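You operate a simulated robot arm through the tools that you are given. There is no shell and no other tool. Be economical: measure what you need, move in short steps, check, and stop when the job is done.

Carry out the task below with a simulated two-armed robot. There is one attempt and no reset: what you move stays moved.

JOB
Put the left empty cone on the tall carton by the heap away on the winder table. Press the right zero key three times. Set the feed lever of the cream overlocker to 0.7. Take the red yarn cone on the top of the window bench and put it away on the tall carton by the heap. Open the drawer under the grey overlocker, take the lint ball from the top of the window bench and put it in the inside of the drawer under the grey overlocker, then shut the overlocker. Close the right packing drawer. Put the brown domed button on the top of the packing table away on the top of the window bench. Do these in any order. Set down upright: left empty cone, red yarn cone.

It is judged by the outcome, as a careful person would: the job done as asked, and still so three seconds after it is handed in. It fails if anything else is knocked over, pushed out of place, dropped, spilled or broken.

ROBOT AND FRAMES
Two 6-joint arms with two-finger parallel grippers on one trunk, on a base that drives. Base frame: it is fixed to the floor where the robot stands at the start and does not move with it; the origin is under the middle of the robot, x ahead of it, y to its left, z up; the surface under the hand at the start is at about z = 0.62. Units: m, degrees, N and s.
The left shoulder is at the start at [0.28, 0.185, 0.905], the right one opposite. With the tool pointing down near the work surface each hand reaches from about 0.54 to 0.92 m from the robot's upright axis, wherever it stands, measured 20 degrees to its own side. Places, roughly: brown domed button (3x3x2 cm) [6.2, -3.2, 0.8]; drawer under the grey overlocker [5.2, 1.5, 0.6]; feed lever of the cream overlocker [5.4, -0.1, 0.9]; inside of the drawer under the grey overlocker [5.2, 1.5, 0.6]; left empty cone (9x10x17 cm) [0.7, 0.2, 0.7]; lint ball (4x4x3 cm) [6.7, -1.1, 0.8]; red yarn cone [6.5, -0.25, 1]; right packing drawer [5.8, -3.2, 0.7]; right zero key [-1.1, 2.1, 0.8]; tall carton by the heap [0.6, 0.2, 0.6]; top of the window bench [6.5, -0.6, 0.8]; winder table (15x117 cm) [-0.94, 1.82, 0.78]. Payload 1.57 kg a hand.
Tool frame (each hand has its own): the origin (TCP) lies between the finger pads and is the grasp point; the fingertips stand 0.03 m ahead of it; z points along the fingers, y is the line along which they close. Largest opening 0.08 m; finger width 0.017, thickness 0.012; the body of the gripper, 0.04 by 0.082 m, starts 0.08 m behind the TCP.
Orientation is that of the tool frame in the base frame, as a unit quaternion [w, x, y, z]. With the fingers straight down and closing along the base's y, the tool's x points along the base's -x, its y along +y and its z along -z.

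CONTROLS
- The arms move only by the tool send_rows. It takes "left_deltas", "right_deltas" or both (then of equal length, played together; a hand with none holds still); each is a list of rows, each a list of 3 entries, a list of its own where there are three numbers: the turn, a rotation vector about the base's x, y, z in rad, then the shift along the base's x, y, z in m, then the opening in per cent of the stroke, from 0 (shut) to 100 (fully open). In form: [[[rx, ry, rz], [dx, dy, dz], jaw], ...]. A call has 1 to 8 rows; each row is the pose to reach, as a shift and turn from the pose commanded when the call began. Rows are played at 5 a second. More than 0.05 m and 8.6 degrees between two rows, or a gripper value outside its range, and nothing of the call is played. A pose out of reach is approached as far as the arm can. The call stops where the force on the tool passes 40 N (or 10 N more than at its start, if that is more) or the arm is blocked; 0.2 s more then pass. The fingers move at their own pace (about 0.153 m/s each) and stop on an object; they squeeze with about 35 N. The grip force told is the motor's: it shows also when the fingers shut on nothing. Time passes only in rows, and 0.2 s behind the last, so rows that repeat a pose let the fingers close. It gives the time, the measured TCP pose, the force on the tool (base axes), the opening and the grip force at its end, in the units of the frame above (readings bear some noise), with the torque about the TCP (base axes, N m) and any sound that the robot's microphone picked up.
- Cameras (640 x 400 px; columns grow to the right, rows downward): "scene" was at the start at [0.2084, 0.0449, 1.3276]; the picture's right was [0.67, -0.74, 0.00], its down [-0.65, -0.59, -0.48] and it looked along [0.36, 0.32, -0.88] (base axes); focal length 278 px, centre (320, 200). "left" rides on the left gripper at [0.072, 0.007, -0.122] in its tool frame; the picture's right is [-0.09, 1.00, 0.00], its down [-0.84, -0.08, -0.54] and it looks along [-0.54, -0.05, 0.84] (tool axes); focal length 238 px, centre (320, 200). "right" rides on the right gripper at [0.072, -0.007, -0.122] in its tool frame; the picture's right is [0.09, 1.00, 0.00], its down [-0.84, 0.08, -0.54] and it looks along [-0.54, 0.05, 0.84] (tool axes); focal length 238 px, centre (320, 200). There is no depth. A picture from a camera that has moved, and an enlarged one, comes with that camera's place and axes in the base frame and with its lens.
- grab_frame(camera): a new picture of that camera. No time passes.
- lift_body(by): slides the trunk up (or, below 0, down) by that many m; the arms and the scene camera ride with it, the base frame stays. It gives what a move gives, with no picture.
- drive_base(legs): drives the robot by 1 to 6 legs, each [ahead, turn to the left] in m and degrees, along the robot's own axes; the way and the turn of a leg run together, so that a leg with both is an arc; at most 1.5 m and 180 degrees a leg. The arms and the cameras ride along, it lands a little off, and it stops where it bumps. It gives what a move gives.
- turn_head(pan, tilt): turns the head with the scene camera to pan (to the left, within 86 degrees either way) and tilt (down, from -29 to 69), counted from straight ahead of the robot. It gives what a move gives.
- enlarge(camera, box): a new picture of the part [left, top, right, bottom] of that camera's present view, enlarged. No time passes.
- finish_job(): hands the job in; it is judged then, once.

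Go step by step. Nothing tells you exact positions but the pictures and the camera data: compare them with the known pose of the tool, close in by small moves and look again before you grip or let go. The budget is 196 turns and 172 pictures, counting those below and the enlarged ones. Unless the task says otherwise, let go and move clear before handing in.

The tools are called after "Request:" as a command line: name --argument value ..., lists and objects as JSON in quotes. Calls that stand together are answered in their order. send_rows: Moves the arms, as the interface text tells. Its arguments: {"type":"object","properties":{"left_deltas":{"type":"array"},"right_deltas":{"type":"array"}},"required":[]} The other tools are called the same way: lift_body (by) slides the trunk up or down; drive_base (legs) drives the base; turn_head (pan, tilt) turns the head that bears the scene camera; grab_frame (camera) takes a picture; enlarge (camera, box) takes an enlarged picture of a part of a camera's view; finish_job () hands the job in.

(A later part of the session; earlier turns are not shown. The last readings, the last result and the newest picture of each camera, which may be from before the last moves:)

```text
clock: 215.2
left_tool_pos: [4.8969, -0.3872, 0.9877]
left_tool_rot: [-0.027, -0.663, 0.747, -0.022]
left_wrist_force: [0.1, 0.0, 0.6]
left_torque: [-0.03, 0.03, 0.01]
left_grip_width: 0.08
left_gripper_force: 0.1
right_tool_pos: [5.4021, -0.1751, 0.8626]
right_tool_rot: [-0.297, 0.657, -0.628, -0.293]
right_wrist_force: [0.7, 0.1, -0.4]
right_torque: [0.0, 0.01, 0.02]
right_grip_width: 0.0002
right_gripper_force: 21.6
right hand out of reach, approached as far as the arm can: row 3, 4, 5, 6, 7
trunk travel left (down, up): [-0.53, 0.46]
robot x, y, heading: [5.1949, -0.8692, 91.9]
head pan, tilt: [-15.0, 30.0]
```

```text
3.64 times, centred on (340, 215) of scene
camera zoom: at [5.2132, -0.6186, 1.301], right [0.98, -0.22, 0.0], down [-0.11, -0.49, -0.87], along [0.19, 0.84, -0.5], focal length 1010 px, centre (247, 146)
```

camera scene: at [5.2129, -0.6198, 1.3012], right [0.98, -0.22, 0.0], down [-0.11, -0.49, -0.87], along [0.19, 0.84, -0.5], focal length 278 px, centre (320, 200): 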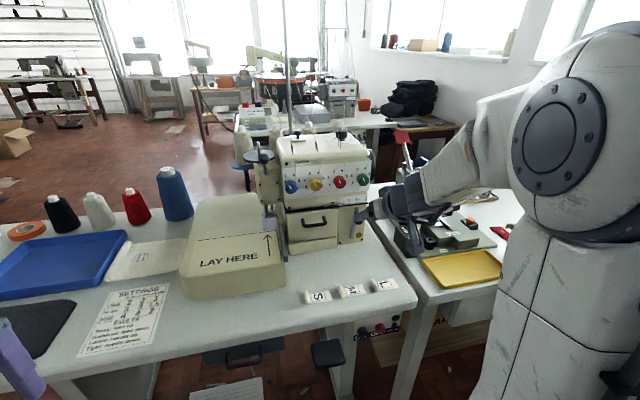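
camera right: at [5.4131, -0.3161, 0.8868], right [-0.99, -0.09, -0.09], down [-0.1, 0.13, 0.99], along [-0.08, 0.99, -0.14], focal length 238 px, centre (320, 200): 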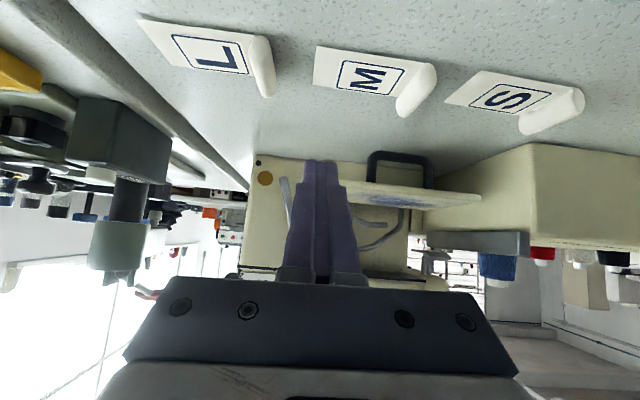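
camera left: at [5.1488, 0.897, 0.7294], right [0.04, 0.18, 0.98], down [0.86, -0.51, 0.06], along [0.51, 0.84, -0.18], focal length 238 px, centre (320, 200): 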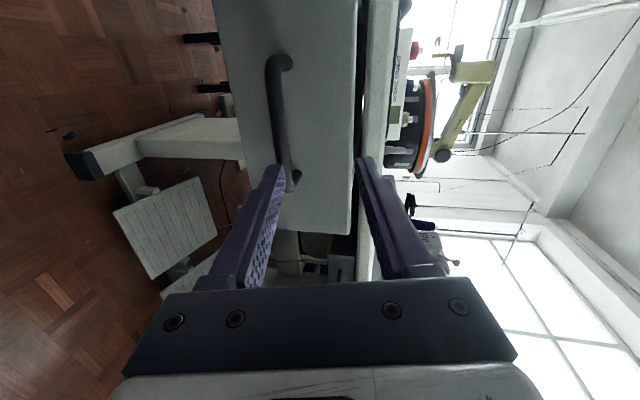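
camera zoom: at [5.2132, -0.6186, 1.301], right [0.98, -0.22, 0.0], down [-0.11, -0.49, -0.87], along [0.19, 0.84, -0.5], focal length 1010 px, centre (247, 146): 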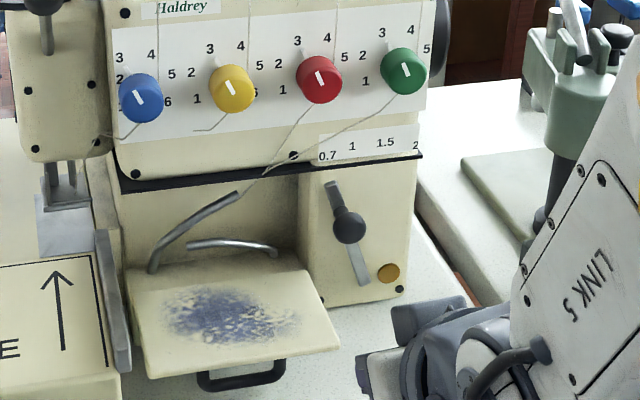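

The cover has now dropped fully open (edge at about [5.32, -0.12, 0.835]); the lever reads 0.7. The right arm is too cramped, so I'll back the robot 15 cm and then lift the cover shut from below.

Request:
drive_base --legs '[[-0.15, 0]]'

Request:
send_rows --right_deltas '[[[0, 0, 0], [-0.02, 0.03, 0.0], 0], [[0, 0, 0], [-0.04, 0.06, 0.01], 0], [[0, 0, 0], [-0.06, 0.09, 0.012], 0], [[0, 0, 0], [-0.08, 0.12, 0.012], 0], [[0, 0, 0], [-0.082, 0.14, 0.012], 0]]'

Request:
grab_frame --camera "right"

Request:
grab_frame --camera "scene"

```text
clock: 216.6
left_tool_pos: [4.9033, -0.5387, 0.9874]
left_tool_rot: [-0.028, -0.662, 0.749, -0.021]
left_wrist_force: [0.3, -0.2, 0.0]
left_torque: [0.01, -0.01, 0.0]
left_grip_width: 0.0799
left_gripper_force: 0.0
right_tool_pos: [5.411, -0.3295, 0.8623]
right_tool_rot: [-0.298, 0.656, -0.629, -0.292]
right_wrist_force: [-0.1, 0.4, -0.3]
right_torque: [0.01, 0.01, 0.0]
right_grip_width: 0.0
right_gripper_force: 21.6
trunk travel left (down, up): [-0.53, 0.46]
robot x, y, heading: [5.2043, -1.0222, 91.9]
head pan, tilt: [-15.0, 30.0]
```

```text
clock: 217.8
left_tool_pos: [4.903, -0.5395, 0.9882]
left_tool_rot: [-0.029, -0.662, 0.749, -0.022]
left_wrist_force: [-0.5, -1.3, 1.1]
left_torque: [0.04, -0.03, -0.02]
left_grip_width: 0.0802
left_gripper_force: 0.0
right_tool_pos: [5.397, -0.2011, 0.8616]
right_tool_rot: [-0.299, 0.676, -0.608, -0.289]
right_wrist_force: [0.2, 0.1, -0.2]
right_torque: [0.01, -0.02, 0.01]
right_grip_width: 0.0
right_gripper_force: 21.5
right hand out of reach, approached as far as the arm can: row 1, 2, 3, 4, 5
trunk travel left (down, up): [-0.53, 0.46]
robot x, y, heading: [5.2044, -1.0237, 92.0]
head pan, tilt: [-15.0, 30.0]
```

```text
90 pictures are left
camera right: at [5.4129, -0.3408, 0.8861], right [-0.98, -0.14, -0.12], down [-0.14, 0.13, 0.98], along [-0.12, 0.98, -0.14], focal length 238 px, centre (320, 200)
```

right: 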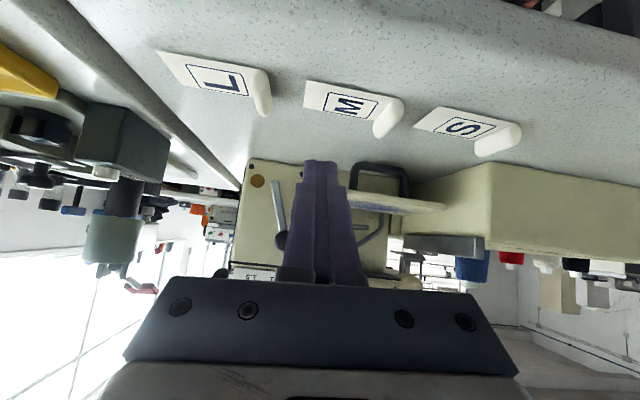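

```text
89 pictures are left
camera scene: at [5.2192, -0.7721, 1.3011], right [0.97, -0.23, 0.0], down [-0.11, -0.49, -0.87], along [0.2, 0.84, -0.5], focal length 278 px, centre (320, 200)
```

scene: 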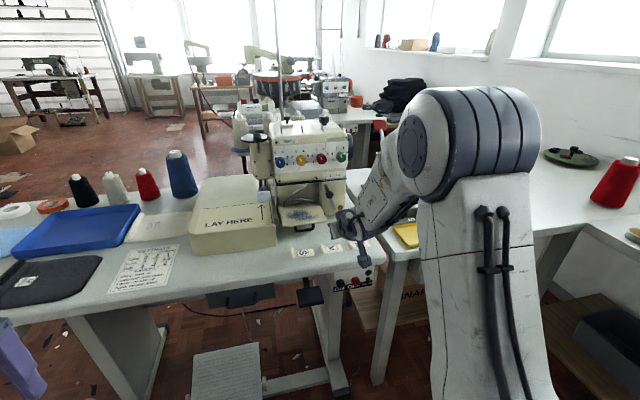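

The arm's wrist limits reach to the left here. I'll lift the hand clear, turn the robot 14° left, and try with that angle.

Request:
send_rows --right_deltas '[[[0, 0, 0], [0, -0.03, 0.03], 0], [[0, 0, 0], [0.01, -0.06, 0.06], 0], [[0, 0, 0], [0.02, -0.08, 0.1], 0], [[0, 0, 0], [0.03, -0.1, 0.13], 0]]'

Request:
drive_base --legs '[[0, 14], [0.06, 0]]'

Request:
grab_frame --camera "scene"

```text
clock: 218.8
left_tool_pos: [4.9028, -0.5381, 0.9875]
left_tool_rot: [-0.028, -0.661, 0.749, -0.022]
left_wrist_force: [-0.7, 0.3, -0.9]
left_torque: [0.0, 0.0, 0.03]
left_grip_width: 0.0801
left_gripper_force: 0.1
right_tool_pos: [5.3596, -0.2899, 1.0003]
right_tool_rot: [-0.3, 0.655, -0.63, -0.291]
right_wrist_force: [-0.2, 0.8, 0.2]
right_torque: [0.01, 0.02, 0.03]
right_grip_width: 0.0
right_gripper_force: 21.0
right hand out of reach, approached as far as the arm can: row 1, 2
trunk travel left (down, up): [-0.53, 0.46]
robot x, y, heading: [5.205, -1.0185, 92.1]
head pan, tilt: [-15.0, 30.0]
```

```text
clock: 220.6
left_tool_pos: [4.7781, -0.5693, 0.9884]
left_tool_rot: [0.026, 0.749, -0.661, 0.024]
left_wrist_force: [-0.5, 0.3, 0.2]
left_torque: [0.0, -0.01, 0.01]
left_grip_width: 0.08
left_gripper_force: 0.0
right_tool_pos: [5.1574, -0.2166, 1.0009]
right_tool_rot: [-0.262, 0.727, -0.545, -0.325]
right_wrist_force: [-1.1, -0.2, -0.5]
right_torque: [-0.02, 0.0, 0.0]
right_grip_width: 0.0001
right_gripper_force: 21.7
trunk travel left (down, up): [-0.53, 0.46]
robot x, y, heading: [5.186, -0.9648, 105.9]
head pan, tilt: [-15.0, 30.0]
```

```text
88 pictures are left
camera scene: at [5.1412, -0.7184, 1.3012], right [1.0, 0.02, 0.0], down [0.01, -0.5, -0.87], along [-0.02, 0.87, -0.5], focal length 278 px, centre (320, 200)
```

scene: 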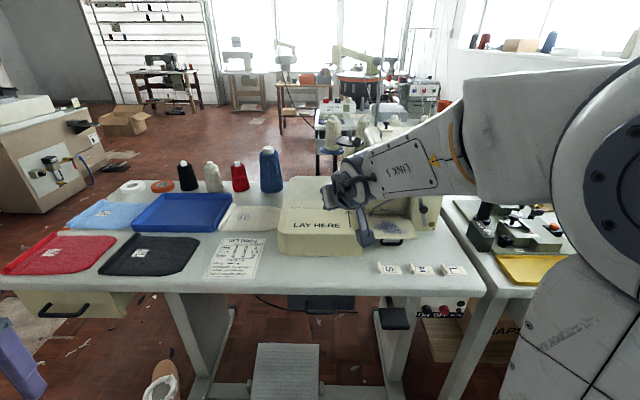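

Request:
lift_body --by 0.2

Request:
send_rows --right_deltas '[[[0, 0, -0.02], [0.021, 0, -0.035], 0], [[0, 0, -0.04], [0.042, 0, -0.07], 0], [[0, 0, -0.06], [0.063, 0, -0.105], 0], [[0, 0, -0.08], [0.084, 0, -0.14], 0], [[0, 0, -0.1], [0.105, 0, -0.18], 0], [[0, 0, -0.12], [0.126, 0, -0.22], 0], [[0, 0, -0.14], [0.147, 0, -0.26], 0], [[0, 0, -0.16], [0.168, 0.0, -0.3], 0]]'

Request:
grab_frame --camera "right"

Request:
turn_head --pan -25 --tilt 40

Request:
enlarge --camera "scene" --box '[220, 80, 480, 280]'

```text
clock: 222.7
left_tool_pos: [4.7783, -0.5686, 1.1873]
left_tool_rot: [0.025, 0.749, -0.662, 0.024]
left_wrist_force: [0.1, -0.5, -0.2]
left_torque: [0.0, -0.02, 0.0]
left_grip_width: 0.0801
left_gripper_force: 0.1
right_tool_pos: [5.1597, -0.216, 1.2004]
right_tool_rot: [-0.26, 0.728, -0.544, -0.326]
right_wrist_force: [-1.0, 0.7, -0.4]
right_torque: [-0.03, 0.02, 0.03]
right_grip_width: 0.0002
right_gripper_force: 20.8
trunk travel left (down, up): [-0.73, 0.26]
robot x, y, heading: [5.188, -0.9686, 106.3]
head pan, tilt: [-15.0, 30.0]
```

```text
clock: 224.5
left_tool_pos: [4.7782, -0.5703, 1.1879]
left_tool_rot: [0.025, 0.748, -0.662, 0.025]
left_wrist_force: [0.0, -0.5, -0.8]
left_torque: [0.03, 0.02, -0.01]
left_grip_width: 0.0798
left_gripper_force: 0.1
right_tool_pos: [5.2898, -0.1722, 0.936]
right_tool_rot: [-0.252, 0.67, -0.621, -0.319]
right_wrist_force: [-0.4, 0.1, -0.9]
right_torque: [0.02, 0.0, -0.01]
right_grip_width: 0.0
right_gripper_force: 21.3
right hand out of reach, approached as far as the arm can: row 2, 3, 4, 5, 6, 7, 8
trunk travel left (down, up): [-0.73, 0.26]
robot x, y, heading: [5.1884, -0.9645, 106.1]
head pan, tilt: [-15.0, 30.0]
```

```text
87 pictures are left
camera right: at [5.311, -0.3103, 0.9643], right [-0.99, -0.16, -0.01], down [-0.04, 0.16, 0.99], along [-0.16, 0.97, -0.16], focal length 238 px, centre (320, 200)
```

right: 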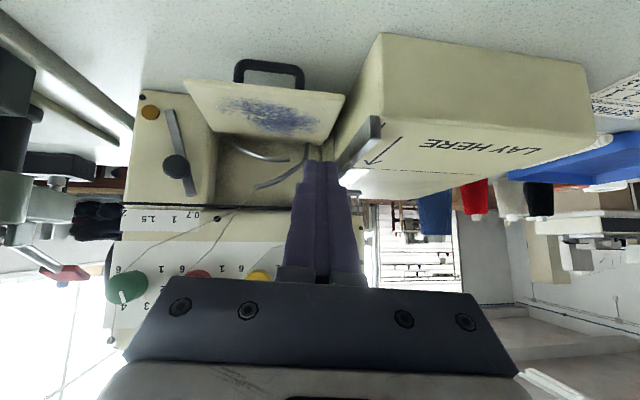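

```text
clock: 225.3
left_tool_pos: [4.7787, -0.5686, 1.1872]
left_tool_rot: [0.025, 0.749, -0.661, 0.023]
left_wrist_force: [0.0, 0.5, 0.4]
left_torque: [-0.02, 0.0, -0.01]
left_grip_width: 0.0799
left_gripper_force: 0.1
right_tool_pos: [5.2879, -0.1713, 0.9375]
right_tool_rot: [-0.251, 0.671, -0.621, -0.317]
right_wrist_force: [-0.2, 0.1, 0.2]
right_torque: [-0.01, -0.02, 0.0]
right_grip_width: 0.0002
right_gripper_force: 21.1
trunk travel left (down, up): [-0.73, 0.26]
robot x, y, heading: [5.1881, -0.9624, 106.2]
head pan, tilt: [-25.0, 40.0]
```

```text
2.00 times, centred on (350, 180) of scene
camera zoom: at [5.156, -0.7246, 1.4858], right [0.99, -0.15, 0.0], down [-0.1, -0.63, -0.77], along [0.12, 0.76, -0.64], focal length 556 px, centre (260, 240)
```

zoom: 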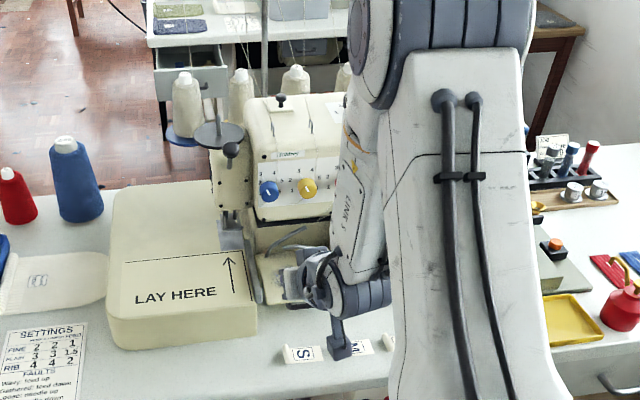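

The forward-tilt pose doesn't suit this arm. A side-reaching pose worked for the drawer, so I'll restore the right hand to pointing down and move the robot east to reach the cover from its right, mirrored.

Request:
send_rows --right_deltas '[[[-0.1, -0.01, 0], [0, -0.02, 0.04], 0], [[-0.22, -0.03, 0], [0, -0.04, 0.08], 0], [[-0.34, -0.04, 0], [0, -0.06, 0.11], 0], [[-0.46, -0.06, 0], [0, -0.09, 0.13], 0], [[-0.58, -0.07, 0], [0, -0.12, 0.14], 0], [[-0.7, -0.09, 0], [0, -0.15, 0.15], 0], [[-0.81, -0.1, 0], [0, -0.18, 0.16], 0]]'

Request:
lift_body --by 0.2

Request:
drive_base --legs '[[0, 92]]'

Request:
turn_head --pan 80 --tilt 50

Request:
grab_frame --camera "scene"

```text
clock: 226.9
left_tool_pos: [4.7792, -0.5699, 1.1889]
left_tool_rot: [0.025, 0.749, -0.662, 0.024]
left_wrist_force: [-0.2, -0.2, -0.1]
left_torque: [-0.03, 0.0, 0.01]
left_grip_width: 0.0802
left_gripper_force: 0.0
right_tool_pos: [5.2937, -0.3458, 1.1012]
right_tool_rot: [0.003, 0.729, -0.684, -0.012]
right_wrist_force: [0.3, -0.1, 0.1]
right_torque: [-0.03, -0.03, -0.01]
right_grip_width: 0.0001
right_gripper_force: 21.4
right hand out of reach, approached as far as the arm can: row 3
trunk travel left (down, up): [-0.73, 0.26]
robot x, y, heading: [5.1879, -0.9643, 106.2]
head pan, tilt: [-25.0, 40.0]
```

```text
clock: 229.0
left_tool_pos: [4.7772, -0.5696, 1.3865]
left_tool_rot: [0.024, 0.749, -0.662, 0.024]
left_wrist_force: [0.1, -0.3, 0.1]
left_torque: [0.02, 0.02, -0.02]
left_grip_width: 0.08
left_gripper_force: 0.0
right_tool_pos: [5.2936, -0.3464, 1.301]
right_tool_rot: [0.003, 0.73, -0.683, -0.015]
right_wrist_force: [-0.3, 1.1, -0.2]
right_torque: [-0.01, 0.0, -0.02]
right_grip_width: 0.0001
right_gripper_force: 21.3
trunk travel left (down, up): [-0.93, 0.06]
robot x, y, heading: [5.1892, -0.962, 106.3]
head pan, tilt: [-25.0, 40.0]
```

```text
clock: 233.3
left_tool_pos: [4.8082, -1.3871, 1.3887]
left_tool_rot: [0.0, 0.996, 0.079, 0.036]
left_wrist_force: [-0.3, 0.4, 0.2]
left_torque: [0.04, -0.01, 0.01]
left_grip_width: 0.0799
left_gripper_force: 0.0
right_tool_pos: [4.5668, -0.8796, 1.3014]
right_tool_rot: [0.013, 0.999, 0.05, -0.009]
right_wrist_force: [0.4, -0.4, -0.1]
right_torque: [-0.03, -0.02, -0.01]
right_grip_width: 0.0
right_gripper_force: 21.7
trunk travel left (down, up): [-0.93, 0.06]
robot x, y, heading: [5.1869, -0.9664, -161.9]
head pan, tilt: [-25.0, 40.0]
```

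```text
clock: 235.2
left_tool_pos: [4.8073, -1.3853, 1.3864]
left_tool_rot: [0.0, 0.996, 0.078, 0.035]
left_wrist_force: [0.1, -0.5, -0.7]
left_torque: [0.01, -0.01, -0.03]
left_grip_width: 0.08
left_gripper_force: 0.0
right_tool_pos: [4.5678, -0.8808, 1.3007]
right_tool_rot: [0.012, 0.999, 0.049, -0.008]
right_wrist_force: [-0.1, -0.2, 0.4]
right_torque: [0.04, 0.03, 0.0]
right_grip_width: 0.0002
right_gripper_force: 21.4
trunk travel left (down, up): [-0.93, 0.06]
robot x, y, heading: [5.1888, -0.9648, -161.8]
head pan, tilt: [80.0, 50.0]
```

```text
85 pictures are left
camera scene: at [5.0462, -1.0884, 1.6716], right [-0.99, -0.14, 0.0], down [-0.11, 0.76, -0.64], along [0.09, -0.64, -0.77], focal length 278 px, centre (320, 200)
```

scene: 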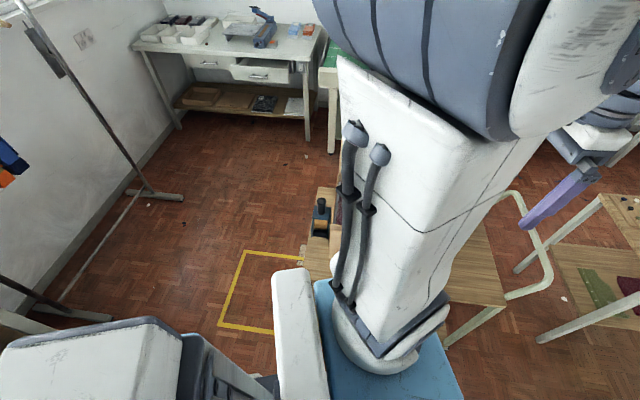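

I'll reverse into the corner by the bench and turn to face the cover.

Request:
drive_base --legs '[[-0.62, 0], [0, -47]]'

Request:
turn_head --pan -25 --tilt 45

Request:
grab_frame --camera "scene"

```text
clock: 240.8
left_tool_pos: [5.2147, -0.7761, 1.387]
left_tool_rot: [0.014, 0.945, -0.326, 0.032]
left_wrist_force: [0.4, -0.8, -0.6]
left_torque: [0.01, 0.01, 0.0]
left_grip_width: 0.0798
left_gripper_force: 0.1
right_tool_pos: [5.424, -0.2563, 1.3015]
right_tool_rot: [0.008, 0.935, -0.354, -0.012]
right_wrist_force: [0.0, 0.4, 0.2]
right_torque: [0.0, -0.01, 0.0]
right_grip_width: 0.0002
right_gripper_force: 21.0
trunk travel left (down, up): [-0.93, 0.06]
robot x, y, heading: [5.7856, -0.7657, 150.8]
head pan, tilt: [80.0, 50.0]
```

```text
clock: 242.6
left_tool_pos: [5.2163, -0.7776, 1.3874]
left_tool_rot: [0.014, 0.945, -0.326, 0.032]
left_wrist_force: [0.2, 0.4, 0.2]
left_torque: [-0.01, -0.01, 0.03]
left_grip_width: 0.0798
left_gripper_force: 0.1
right_tool_pos: [5.4231, -0.2561, 1.3017]
right_tool_rot: [0.009, 0.935, -0.353, -0.012]
right_wrist_force: [0.6, 0.1, -0.3]
right_torque: [0.02, 0.03, -0.03]
right_grip_width: 0.0
right_gripper_force: 21.1
trunk travel left (down, up): [-0.93, 0.06]
robot x, y, heading: [5.7855, -0.7654, 150.6]
head pan, tilt: [-25.0, 45.0]
```

```text
84 pictures are left
camera scene: at [5.5967, -0.6226, 1.6785], right [0.81, 0.59, 0.0], down [0.42, -0.57, -0.71], along [-0.42, 0.57, -0.71], focal length 278 px, centre (320, 200)
```

scene: 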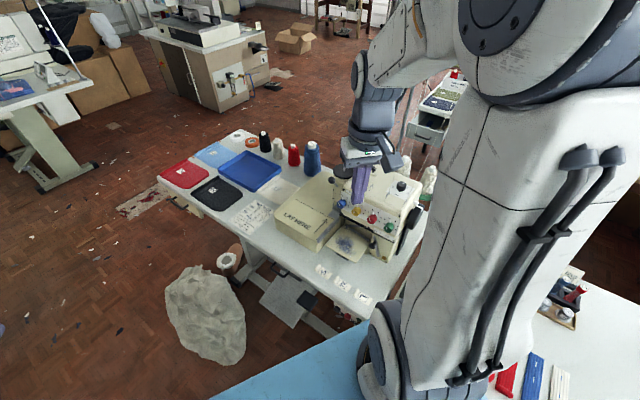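

Good view of the cover, and everything else is in place. I'll yaw the right hand, then roll it to point at the cover.

Request:
send_rows --right_deltas '[[[0, 0, 0.1], [-0.01, -0.015, -0.03], 0], [[0, 0, 0.22], [-0.025, -0.03, -0.06], 0], [[0, 0, 0.34], [-0.04, -0.045, -0.09], 0], [[0, 0, 0.46], [-0.055, -0.06, -0.12], 0], [[0, 0, 0.59], [-0.07, -0.06, -0.15], 0], [[0, 0, 0.72], [-0.085, -0.06, -0.18], 0]]'

Request:
send_rows --right_deltas '[[[0.13, 0, 0], [-0.005, 0, -0.02], 0], [[0.26, 0, 0], [-0.01, 0, -0.05], 0], [[0.4, 0, 0], [-0.01, 0, -0.08], 0], [[0.54, 0, 0], [-0.01, 0, -0.11], 0], [[0.68, 0, 0], [-0.01, 0, -0.14], 0], [[0.82, 0, 0], [-0.01, 0, -0.17], 0], [[0.96, 0, 0], [-0.01, 0, -0.2], 0], [[1.1, 0, 0], [-0.01, 0, -0.22], 0]]'

Request:
grab_frame --camera "right"

Request:
grab_frame --camera "scene"

```text
clock: 244.0
left_tool_pos: [5.2155, -0.7766, 1.3874]
left_tool_rot: [0.014, 0.945, -0.326, 0.032]
left_wrist_force: [-0.2, -0.1, -0.1]
left_torque: [0.03, 0.04, 0.01]
left_grip_width: 0.0801
left_gripper_force: 0.1
right_tool_pos: [5.3373, -0.3167, 1.1183]
right_tool_rot: [0.012, 1.0, 0.0, -0.009]
right_wrist_force: [0.4, 0.4, -0.7]
right_torque: [0.03, -0.04, -0.02]
right_grip_width: 0.0
right_gripper_force: 21.1
trunk travel left (down, up): [-0.93, 0.06]
robot x, y, heading: [5.7829, -0.7675, 151.0]
head pan, tilt: [-25.0, 45.0]
```

```text
clock: 245.8
left_tool_pos: [5.2153, -0.7771, 1.3879]
left_tool_rot: [0.014, 0.945, -0.325, 0.032]
left_wrist_force: [-0.3, -0.6, -0.4]
left_torque: [0.03, 0.0, 0.02]
left_grip_width: 0.08
left_gripper_force: 0.0
right_tool_pos: [5.3293, -0.3151, 0.9015]
right_tool_rot: [-0.514, 0.858, 0.004, -0.008]
right_wrist_force: [-0.5, -0.8, -0.1]
right_torque: [0.0, 0.01, 0.02]
right_grip_width: 0.0
right_gripper_force: 21.7
trunk travel left (down, up): [-0.93, 0.06]
robot x, y, heading: [5.7845, -0.7688, 150.8]
head pan, tilt: [-25.0, 45.0]
```

```text
83 pictures are left
camera right: at [5.4025, -0.4193, 0.9632], right [0.09, -0.47, -0.88], down [-0.83, -0.53, 0.2], along [-0.55, 0.71, -0.44], focal length 238 px, centre (320, 200)
```

right: 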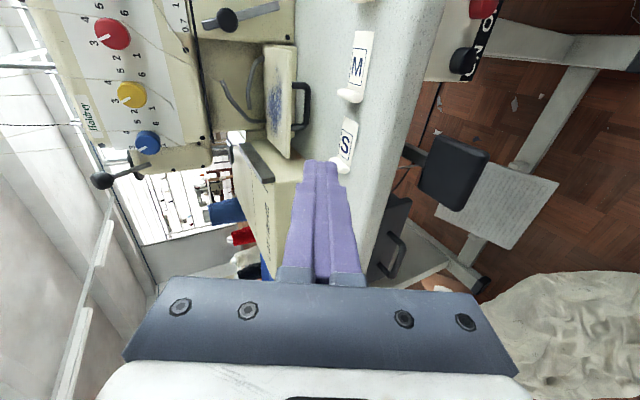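

```text
82 pictures are left
camera scene: at [5.5966, -0.6225, 1.6786], right [0.81, 0.59, 0.0], down [0.41, -0.57, -0.71], along [-0.41, 0.57, -0.71], focal length 278 px, centre (320, 200)
```

scene: 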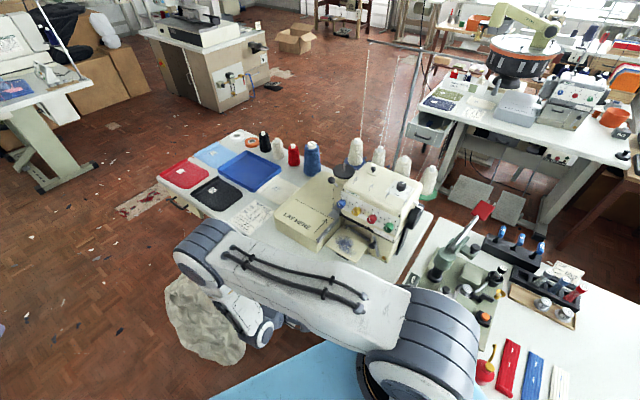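

The pose reaches. The cover's outer edge is confirmed at y -0.12, z 0.836; I'll slide the shut fingertips just under it.

Request:
send_rows --right_deltas '[[[0, 0, 0], [-0.004, 0.045, -0.01], 0], [[0, 0, 0], [-0.004, 0.09, -0.02], 0], [[0, 0, 0], [-0.004, 0.125, -0.0265], 0], [[0, 0, 0], [-0.004, 0.14, -0.055], 0], [[0, 0, 0], [-0.004, 0.148, -0.07], 0], [[0, 0, 0], [-0.004, 0.148, -0.07], 0]]'

Request:
grab_frame --camera "right"

```text
clock: 247.2
left_tool_pos: [5.2153, -0.776, 1.3876]
left_tool_rot: [0.014, 0.945, -0.326, 0.032]
left_wrist_force: [0.6, 0.5, 0.0]
left_torque: [-0.01, 0.03, 0.01]
left_grip_width: 0.0799
left_gripper_force: 0.1
right_tool_pos: [5.323, -0.1656, 0.8322]
right_tool_rot: [-0.511, 0.859, 0.004, -0.007]
right_wrist_force: [0.6, 0.6, 0.4]
right_torque: [0.03, 0.01, 0.01]
right_grip_width: 0.0
right_gripper_force: 21.5
trunk travel left (down, up): [-0.93, 0.06]
robot x, y, heading: [5.7795, -0.7672, 150.9]
head pan, tilt: [-25.0, 45.0]
```

```text
81 pictures are left
camera right: at [5.3975, -0.2701, 0.8942], right [0.09, -0.47, -0.88], down [-0.83, -0.53, 0.2], along [-0.55, 0.71, -0.44], focal length 238 px, centre (320, 200)
```

right: 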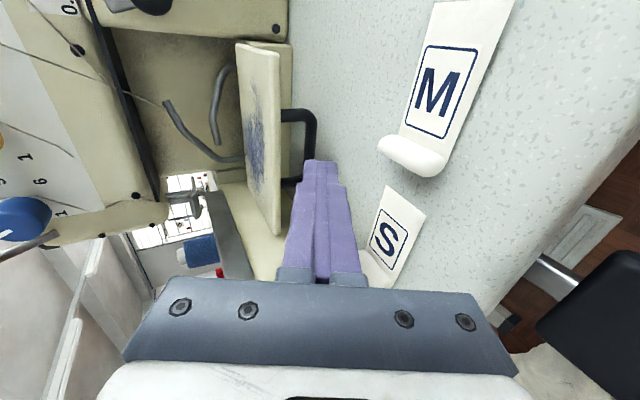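

Tip is just below and in front of the edge. Slide in 2 cm and lift along the arc.

Request:
send_rows --right_deltas '[[[0, 0, 0], [0, 0.012, 0], 0], [[0, 0, 0], [0, 0.02, 0], 0], [[0, 0, 0], [0, 0.022, 0.012], 0], [[0, 0, 0], [0, 0.026, 0.027], 0], [[0, 0, 0], [0, 0.032, 0.041], 0], [[0, 0, 0], [0, 0.039, 0.052], 0], [[0, 0, 0], [0, 0.048, 0.061], 0], [[0, 0, 0], [0, 0.057, 0.069], 0]]'

Request:
grab_frame --camera "right"

```text
clock: 249.0
left_tool_pos: [5.2158, -0.7775, 1.3879]
left_tool_rot: [0.014, 0.945, -0.325, 0.033]
left_wrist_force: [0.0, 0.4, -0.2]
left_torque: [0.01, 0.01, 0.03]
left_grip_width: 0.0801
left_gripper_force: 0.1
right_tool_pos: [5.3238, -0.1121, 0.8997]
right_tool_rot: [-0.511, 0.86, 0.004, -0.007]
right_wrist_force: [-3.7, -6.1, -1.0]
right_torque: [-0.44, 0.05, 0.08]
right_grip_width: 0.0
right_gripper_force: 21.7
trunk travel left (down, up): [-0.93, 0.06]
robot x, y, heading: [5.785, -0.7667, 151.0]
head pan, tilt: [-25.0, 45.0]
```

```text
80 pictures are left
camera right: at [5.3976, -0.2164, 0.9629], right [0.09, -0.47, -0.88], down [-0.83, -0.53, 0.2], along [-0.56, 0.71, -0.44], focal length 238 px, centre (320, 200)
```

right: 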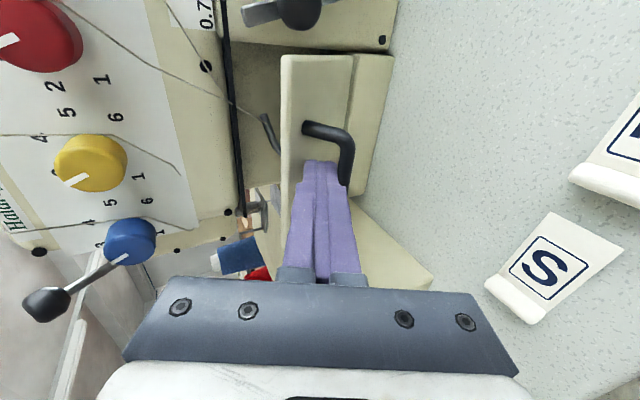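

The cover is rising. Continue pushing it in to closed.

Request:
send_rows --right_deltas '[[[0, 0, 0], [0, 0.01, 0.005], 0], [[0, 0, 0], [0, 0.02, 0.008], 0], [[0, 0, 0], [0, 0.03, 0.01], 0], [[0, 0, 0], [0, 0.038, 0.01], 0], [[0, 0, 0], [0, 0.044, 0.01], 0]]'

Request:
grab_frame --camera "right"

```text
clock: 249.5
left_tool_pos: [5.2154, -0.7801, 1.3886]
left_tool_rot: [0.013, 0.945, -0.325, 0.031]
left_wrist_force: [-0.1, -0.5, 0.0]
left_torque: [0.03, -0.03, -0.01]
left_grip_width: 0.0801
left_gripper_force: 0.0
right_tool_pos: [5.3241, -0.109, 0.9032]
right_tool_rot: [-0.507, 0.862, 0.008, -0.007]
right_wrist_force: [2.5, -15.4, 10.8]
right_torque: [-0.27, 0.09, -0.17]
right_grip_width: 0.0001
right_gripper_force: 21.0
trunk travel left (down, up): [-0.93, 0.06]
robot x, y, heading: [5.7823, -0.768, 151.0]
head pan, tilt: [-25.0, 45.0]
stopped in row 2 (right hand): the force on the tool passed its limit at 48 N (the readings are from after the stop); the commanded pose is now the measured one
```

```text
79 pictures are left
camera right: at [5.3978, -0.2122, 0.9669], right [0.1, -0.48, -0.87], down [-0.83, -0.53, 0.2], along [-0.56, 0.7, -0.45], focal length 238 px, centre (320, 200)
```

right: 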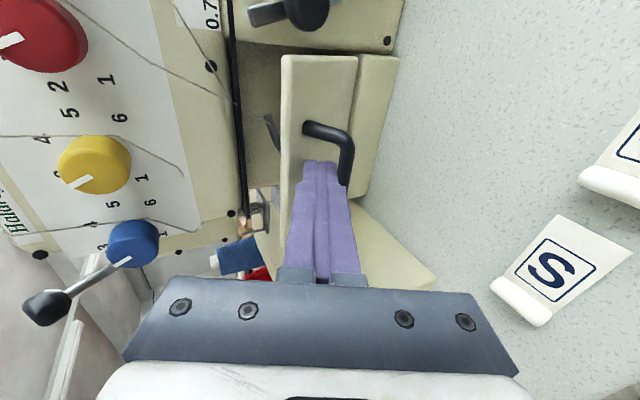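

The fingertip got caught against the handle bar, which is mounted near the cover's top. I'll back out along the finger axis and lift instead at x = 5.372, beyond the handle's right leg.

Request:
send_rows --right_deltas '[[[0, 0, 0], [0, -0.02, 0.008], 0], [[0, 0, 0], [0, -0.05, 0.025], 0], [[0, 0, 0], [0.02, -0.07, 0.03], 0], [[0, 0, 0], [0.048, -0.075, 0.02], 0], [[0, 0, 0], [0.048, -0.067, -0.02], 0], [[0, 0, 0], [0.048, -0.06, -0.06], 0], [[0, 0, 0], [0.048, -0.058, -0.071], 0], [[0, 0, 0], [0.048, -0.058, -0.071], 0]]'

Request:
grab_frame --camera "right"

```text
clock: 251.3
left_tool_pos: [5.2162, -0.7779, 1.3867]
left_tool_rot: [0.014, 0.945, -0.325, 0.032]
left_wrist_force: [-0.3, -0.8, 0.8]
left_torque: [-0.01, 0.0, 0.0]
left_grip_width: 0.0801
left_gripper_force: 0.1
right_tool_pos: [5.3711, -0.1618, 0.8312]
right_tool_rot: [-0.507, 0.862, 0.007, -0.007]
right_wrist_force: [0.8, 0.1, 0.1]
right_torque: [0.01, -0.02, 0.0]
right_grip_width: 0.0
right_gripper_force: 21.5
trunk travel left (down, up): [-0.93, 0.06]
robot x, y, heading: [5.7859, -0.771, 151.3]
head pan, tilt: [-25.0, 45.0]
```

```text
78 pictures are left
camera right: at [5.4445, -0.2654, 0.8947], right [0.1, -0.48, -0.87], down [-0.83, -0.53, 0.2], along [-0.56, 0.7, -0.45], focal length 238 px, centre (320, 200)
```

right: 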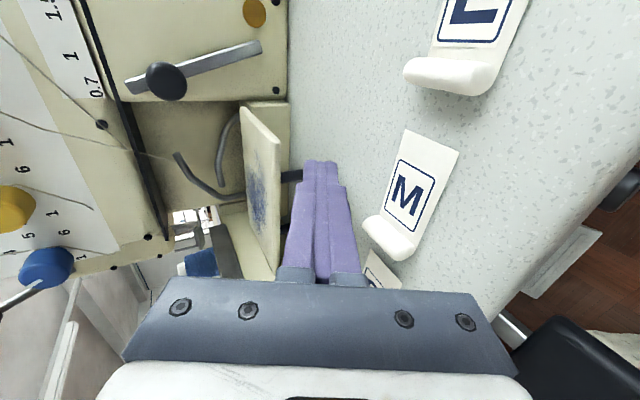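

Clear of the handle. Slide in and lift again.

Request:
send_rows --right_deltas '[[[0, 0, 0], [0.001, 0.01, 0], 0], [[0, 0, 0], [0.001, 0.018, 0.002], 0], [[0, 0, 0], [0.001, 0.02, 0.014], 0], [[0, 0, 0], [0.001, 0.024, 0.028], 0], [[0, 0, 0], [0.001, 0.029, 0.041], 0], [[0, 0, 0], [0.001, 0.036, 0.052], 0], [[0, 0, 0], [0.001, 0.044, 0.061], 0], [[0, 0, 0], [0.001, 0.053, 0.069], 0]]'

Request:
grab_frame --camera "right"

```text
clock: 253.1
left_tool_pos: [5.2163, -0.7771, 1.388]
left_tool_rot: [0.014, 0.945, -0.325, 0.032]
left_wrist_force: [-0.3, 0.8, 0.6]
left_torque: [0.04, 0.0, 0.01]
left_grip_width: 0.0799
left_gripper_force: 0.1
right_tool_pos: [5.3749, -0.1123, 0.9002]
right_tool_rot: [-0.507, 0.862, 0.008, -0.007]
right_wrist_force: [0.6, -0.5, -0.7]
right_torque: [-0.03, -0.05, 0.01]
right_grip_width: 0.0
right_gripper_force: 21.0
trunk travel left (down, up): [-0.93, 0.06]
robot x, y, heading: [5.7865, -0.7666, 151.3]
head pan, tilt: [-25.0, 45.0]
```

```text
77 pictures are left
camera right: at [5.4489, -0.2162, 0.9641], right [0.1, -0.48, -0.87], down [-0.83, -0.53, 0.2], along [-0.56, 0.7, -0.45], focal length 238 px, centre (320, 200)
```

right: 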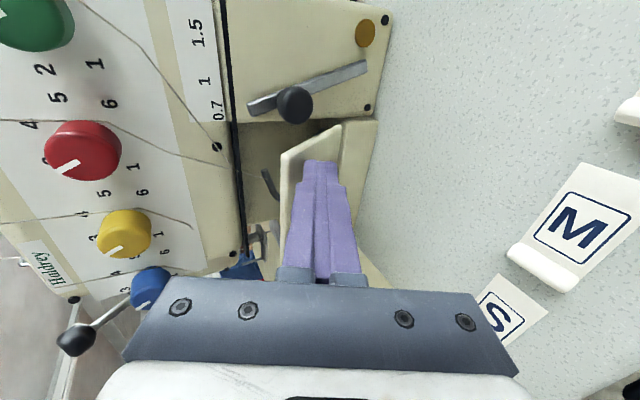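

No jam this time. Push it closed.

Request:
send_rows --right_deltas '[[[0, 0, 0], [0, 0.01, 0.004], 0], [[0, 0, 0], [0, 0.02, 0.007], 0], [[0, 0, 0], [0, 0.028, 0.009], 0], [[0, 0, 0], [0, 0.035, 0.01], 0], [[0, 0, 0], [0, 0.041, 0.01], 0]]'

Request:
grab_frame --camera "right"

```text
clock: 254.3
left_tool_pos: [5.2161, -0.7811, 1.3883]
left_tool_rot: [0.013, 0.945, -0.325, 0.032]
left_wrist_force: [0.6, -0.1, 0.7]
left_torque: [0.0, -0.03, 0.0]
left_grip_width: 0.0798
left_gripper_force: 0.1
right_tool_pos: [5.3729, -0.0781, 0.9122]
right_tool_rot: [-0.506, 0.863, 0.011, -0.006]
right_wrist_force: [4.5, -21.5, 15.8]
right_torque: [0.36, -0.07, -0.22]
right_grip_width: 0.0
right_gripper_force: 21.1
trunk travel left (down, up): [-0.93, 0.06]
robot x, y, heading: [5.7858, -0.7684, 151.0]
head pan, tilt: [-25.0, 45.0]
stopped in row 5 (right hand): the force on the tool passed its limit at 47 N (the readings are from after the stop); the commanded pose is now the measured one
```

```text
76 pictures are left
camera right: at [5.4469, -0.1804, 0.9761], right [0.11, -0.48, -0.87], down [-0.82, -0.53, 0.2], along [-0.56, 0.69, -0.46], focal length 238 px, centre (320, 200)
```

right: 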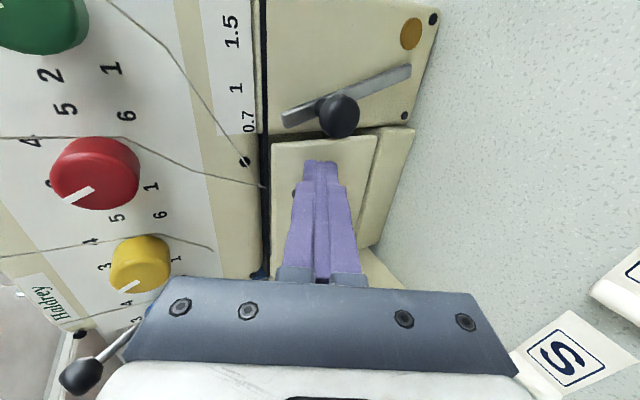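

The cover is flush. I'll withdraw straight back and check that it stays, and check the lever.

Request:
send_rows --right_deltas '[[[0, 0, 0], [0, -0.02, 0.008], 0], [[0, 0, 0], [0, -0.05, 0.025], 0], [[0, 0, 0], [0, -0.09, 0.045], 0], [[0, 0, 0], [0, -0.13, 0.065], 0], [[0, 0, 0], [0.0, -0.17, 0.08], 0]]'

Request:
grab_frame --camera "right"

Request:
enlarge --camera "scene" --box '[310, 140, 450, 270]'

```text
clock: 255.5
left_tool_pos: [5.2159, -0.7783, 1.387]
left_tool_rot: [0.014, 0.945, -0.325, 0.032]
left_wrist_force: [-1.1, -0.2, 0.5]
left_torque: [-0.01, 0.01, -0.05]
left_grip_width: 0.08
left_gripper_force: 0.0
right_tool_pos: [5.3742, -0.2482, 0.9901]
right_tool_rot: [-0.505, 0.863, 0.01, -0.006]
right_wrist_force: [0.0, -0.2, -0.9]
right_torque: [0.0, -0.02, 0.01]
right_grip_width: 0.0
right_gripper_force: 21.2
trunk travel left (down, up): [-0.93, 0.06]
robot x, y, heading: [5.7875, -0.767, 151.2]
head pan, tilt: [-25.0, 45.0]
```

```text
75 pictures are left
camera right: at [5.4481, -0.3495, 1.0548], right [0.1, -0.49, -0.87], down [-0.82, -0.53, 0.2], along [-0.56, 0.7, -0.46], focal length 238 px, centre (320, 200)
```

right: 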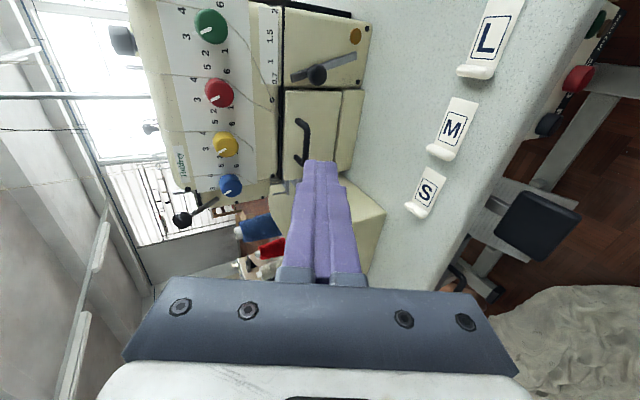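

```text
3.08 times, centred on (380, 205) of scene
camera zoom: at [5.5965, -0.6234, 1.6785], right [0.81, 0.59, 0.0], down [0.42, -0.57, -0.71], along [-0.42, 0.57, -0.71], focal length 855 px, centre (135, 185)
```

zoom: 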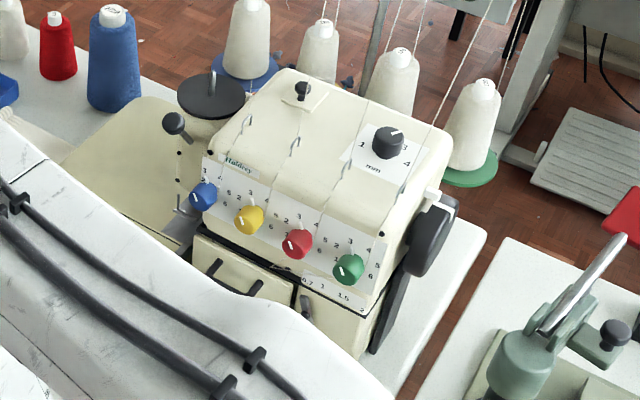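

The cover stays shut. Now a closer look at the lever.

Request:
enlarge --camera "right" --box '[250, 0, 380, 110]'

```text
3.64 times, centred on (315, 55) of right
camera zoom: at [5.4481, -0.3495, 1.0548], right [0.1, -0.49, -0.87], down [-0.82, -0.53, 0.2], along [-0.56, 0.7, -0.46], focal length 867 px, centre (338, 727)
```

zoom: 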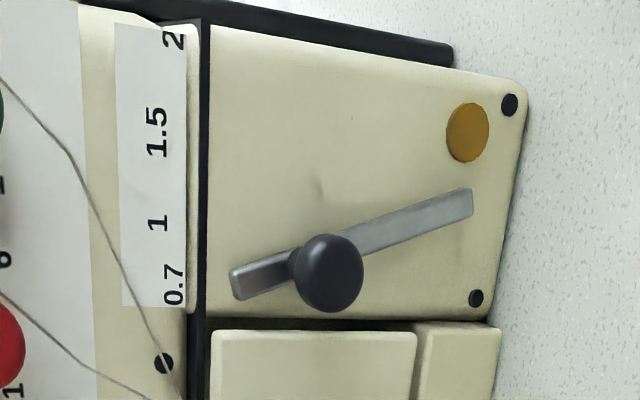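

The lever slipped slightly past 0.7 on release (reads about 0.62). I'll put a shut fingertip on the left of its knob and nudge it back a few millimetres.

Request:
send_rows --right_deltas '[[[0, 0, 0], [0.003, 0.04, -0.018], 0], [[0, 0, 0], [0.003, 0.08, -0.036], 0], [[0, 0, 0], [0.003, 0.12, -0.055], 0], [[0, 0, 0], [0.003, 0.15, -0.071], 0], [[0, 0, 0], [0.003, 0.16, -0.0764], 0], [[0, 0, 0], [0.003, 0.16, -0.0764], 0]]'

Request:
enlarge --camera "right" --box '[220, 0, 440, 220]'

```text
clock: 256.9
left_tool_pos: [5.216, -0.7795, 1.3879]
left_tool_rot: [0.014, 0.945, -0.325, 0.032]
left_wrist_force: [1.3, 1.0, -0.9]
left_torque: [-0.01, -0.01, -0.02]
left_grip_width: 0.0799
left_gripper_force: 0.1
right_tool_pos: [5.377, -0.0882, 0.9136]
right_tool_rot: [-0.504, 0.863, 0.011, -0.005]
right_wrist_force: [-0.3, 0.4, -0.2]
right_torque: [0.04, 0.0, -0.02]
right_grip_width: 0.0001
right_gripper_force: 21.0
trunk travel left (down, up): [-0.93, 0.06]
robot x, y, heading: [5.783, -0.7676, 150.8]
head pan, tilt: [-25.0, 45.0]
```

```text
1.82 times, centred on (330, 110) of right
camera zoom: at [5.4511, -0.1904, 0.9788], right [0.1, -0.49, -0.87], down [-0.82, -0.53, 0.2], along [-0.56, 0.69, -0.46], focal length 433 px, centre (302, 364)
```

zoom: 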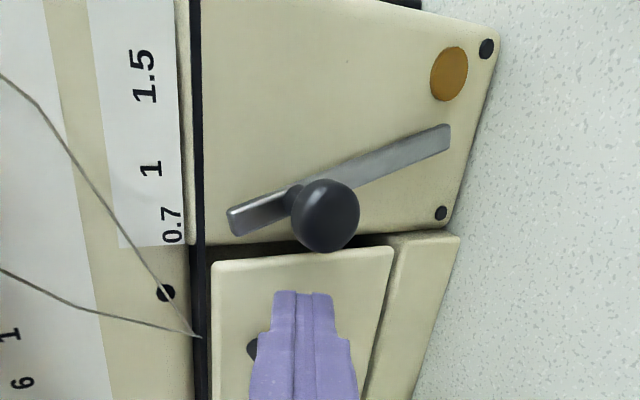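

Request:
send_rows --right_deltas '[[[0, 0, 0], [0.006, 0, 0], 0], [[0, 0, 0], [0.011, 0, 0], 0], [[0, 0, 0], [0.0145, 0, 0], 0], [[0, 0, 0], [0.0165, 0, 0], 0], [[0, 0, 0], [0.0165, 0, 0], 0]]'

Request:
enlarge --camera "right" --box '[220, 0, 440, 220]'

```text
clock: 258.1
left_tool_pos: [5.2161, -0.7795, 1.3866]
left_tool_rot: [0.014, 0.945, -0.324, 0.032]
left_wrist_force: [1.0, -0.6, -1.2]
left_torque: [-0.02, 0.01, 0.03]
left_grip_width: 0.0803
left_gripper_force: 0.1
right_tool_pos: [5.393, -0.0863, 0.9143]
right_tool_rot: [-0.504, 0.864, 0.01, -0.005]
right_wrist_force: [-0.2, -0.3, -0.3]
right_torque: [0.02, -0.02, 0.03]
right_grip_width: 0.0
right_gripper_force: 21.5
trunk travel left (down, up): [-0.93, 0.06]
robot x, y, heading: [5.7859, -0.7688, 151.1]
head pan, tilt: [-25.0, 45.0]
```

```text
1.82 times, centred on (330, 110) of right
camera zoom: at [5.4663, -0.1887, 0.9786], right [0.1, -0.49, -0.87], down [-0.82, -0.53, 0.2], along [-0.56, 0.69, -0.46], focal length 433 px, centre (302, 364)
```

zoom: 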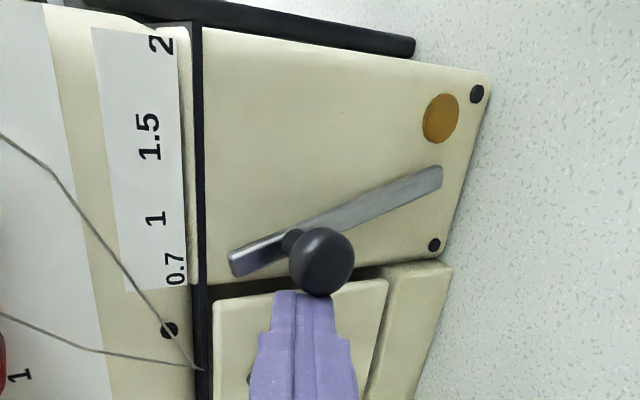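

Request:
send_rows --right_deltas '[[[0, 0, 0], [0.002, 0, 0], 0], [[0, 0, 0], [0.004, 0, 0], 0], [[0, 0, 0], [0.004, 0, 0], 0]]'

Request:
enlarge --camera "right" --box '[220, 0, 440, 220]'

```text
clock: 258.9
left_tool_pos: [5.216, -0.7786, 1.3884]
left_tool_rot: [0.014, 0.945, -0.324, 0.033]
left_wrist_force: [0.3, 0.2, -0.3]
left_torque: [-0.04, 0.0, -0.01]
left_grip_width: 0.0799
left_gripper_force: 0.0
right_tool_pos: [5.3965, -0.0876, 0.9141]
right_tool_rot: [-0.505, 0.863, 0.01, -0.005]
right_wrist_force: [-0.4, 0.7, 0.0]
right_torque: [0.0, 0.0, -0.02]
right_grip_width: 0.0001
right_gripper_force: 21.4
trunk travel left (down, up): [-0.93, 0.06]
robot x, y, heading: [5.7836, -0.7676, 151.3]
head pan, tilt: [-25.0, 45.0]
```

```text
1.82 times, centred on (330, 110) of right
camera zoom: at [5.4704, -0.1888, 0.9791], right [0.1, -0.49, -0.87], down [-0.82, -0.53, 0.2], along [-0.56, 0.69, -0.46], focal length 433 px, centre (302, 364)
```

zoom: 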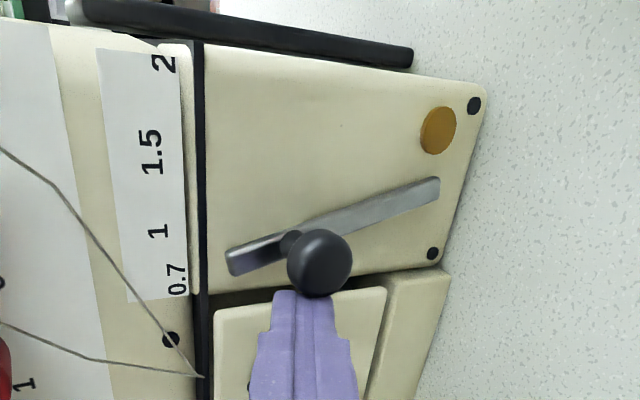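

The lever has come back onto 0.7. I'll withdraw and check it from another view.

Request:
send_rows --right_deltas '[[[0, 0, 0], [-0.008, -0.005, 0.002], 0], [[0, 0, 0], [-0.012, -0.05, 0.025], 0], [[0, 0, 0], [-0.012, -0.09, 0.045], 0], [[0, 0, 0], [-0.012, -0.13, 0.065], 0], [[0, 0, 0], [-0.012, -0.16, 0.1], 0], [[0, 0, 0], [-0.012, -0.19, 0.13], 0], [[0, 0, 0], [-0.012, -0.22, 0.16], 0]]'

Request:
enlarge --camera "right" --box '[230, 60, 350, 160]'

Request:
enlarge --camera "scene" --box '[340, 180, 420, 260]'

```text
refused: row 2 steps farther than a row can; nothing moved
```

```text
4.00 times, centred on (290, 110) of right
camera zoom: at [5.4704, -0.1888, 0.9791], right [0.1, -0.49, -0.87], down [-0.82, -0.53, 0.2], along [-0.56, 0.69, -0.46], focal length 953 px, centre (440, 560)
```

zoom: 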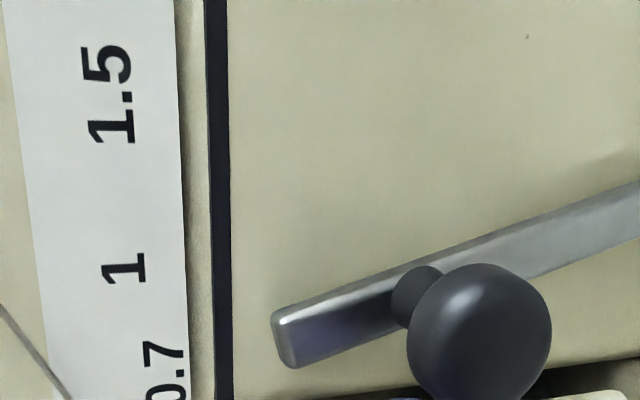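

```text
5.00 times, centred on (380, 220) of scene
camera zoom: at [5.5965, -0.6234, 1.6785], right [0.81, 0.59, 0.0], down [0.42, -0.57, -0.71], along [-0.42, 0.57, -0.71], focal length 1389 px, centre (20, 100)
```

zoom: 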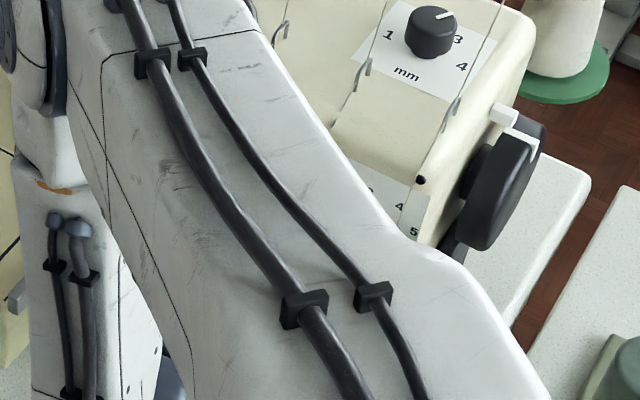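

By triangulation the lever now reads about 0.74, slightly short. I'll go round to the knob's right side and push it back about 1.4 mm.

Request:
send_rows --right_deltas '[[[0, 0, 0], [-0.006, 0, 0], 0], [[0, 0, 0], [-0.006, -0.04, 0.02], 0], [[0, 0, 0], [0.03, -0.04, 0.02], 0], [[0, 0, 0], [0.066, -0.04, 0.02], 0], [[0, 0, 0], [0.066, 0, 0], 0], [[0, 0, 0], [0.052, 0, 0], 0], [[0, 0, 0], [0.043, 0, 0], 0], [[0, 0, 0], [0.039, 0, 0], 0]]'

Request:
enlarge --camera "right" --box '[220, 60, 440, 280]'

```text
clock: 260.7
left_tool_pos: [5.2149, -0.7791, 1.3874]
left_tool_rot: [0.014, 0.945, -0.325, 0.032]
left_wrist_force: [-0.3, 0.0, 0.0]
left_torque: [-0.02, 0.0, 0.04]
left_grip_width: 0.0797
left_gripper_force: 0.1
right_tool_pos: [5.4349, -0.0869, 0.9164]
right_tool_rot: [-0.504, 0.864, 0.01, -0.006]
right_wrist_force: [-0.5, 0.3, -1.0]
right_torque: [0.02, -0.02, 0.01]
right_grip_width: 0.0
right_gripper_force: 21.2
trunk travel left (down, up): [-0.93, 0.06]
robot x, y, heading: [5.7865, -0.7653, 151.2]
head pan, tilt: [-25.0, 45.0]
```

```text
1.82 times, centred on (330, 170) of right
camera zoom: at [5.5089, -0.1893, 0.9811], right [0.1, -0.49, -0.87], down [-0.82, -0.53, 0.2], along [-0.56, 0.69, -0.46], focal length 433 px, centre (302, 254)
```

zoom: 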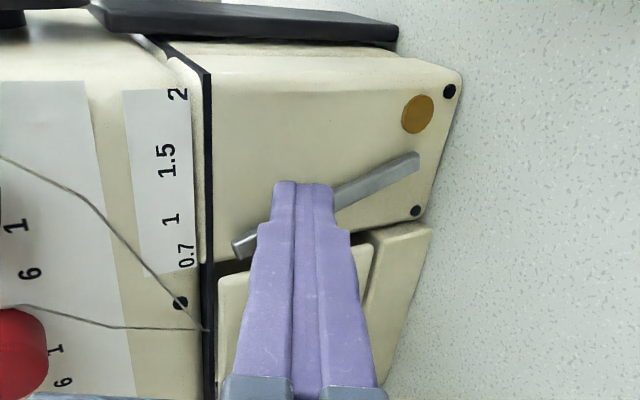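

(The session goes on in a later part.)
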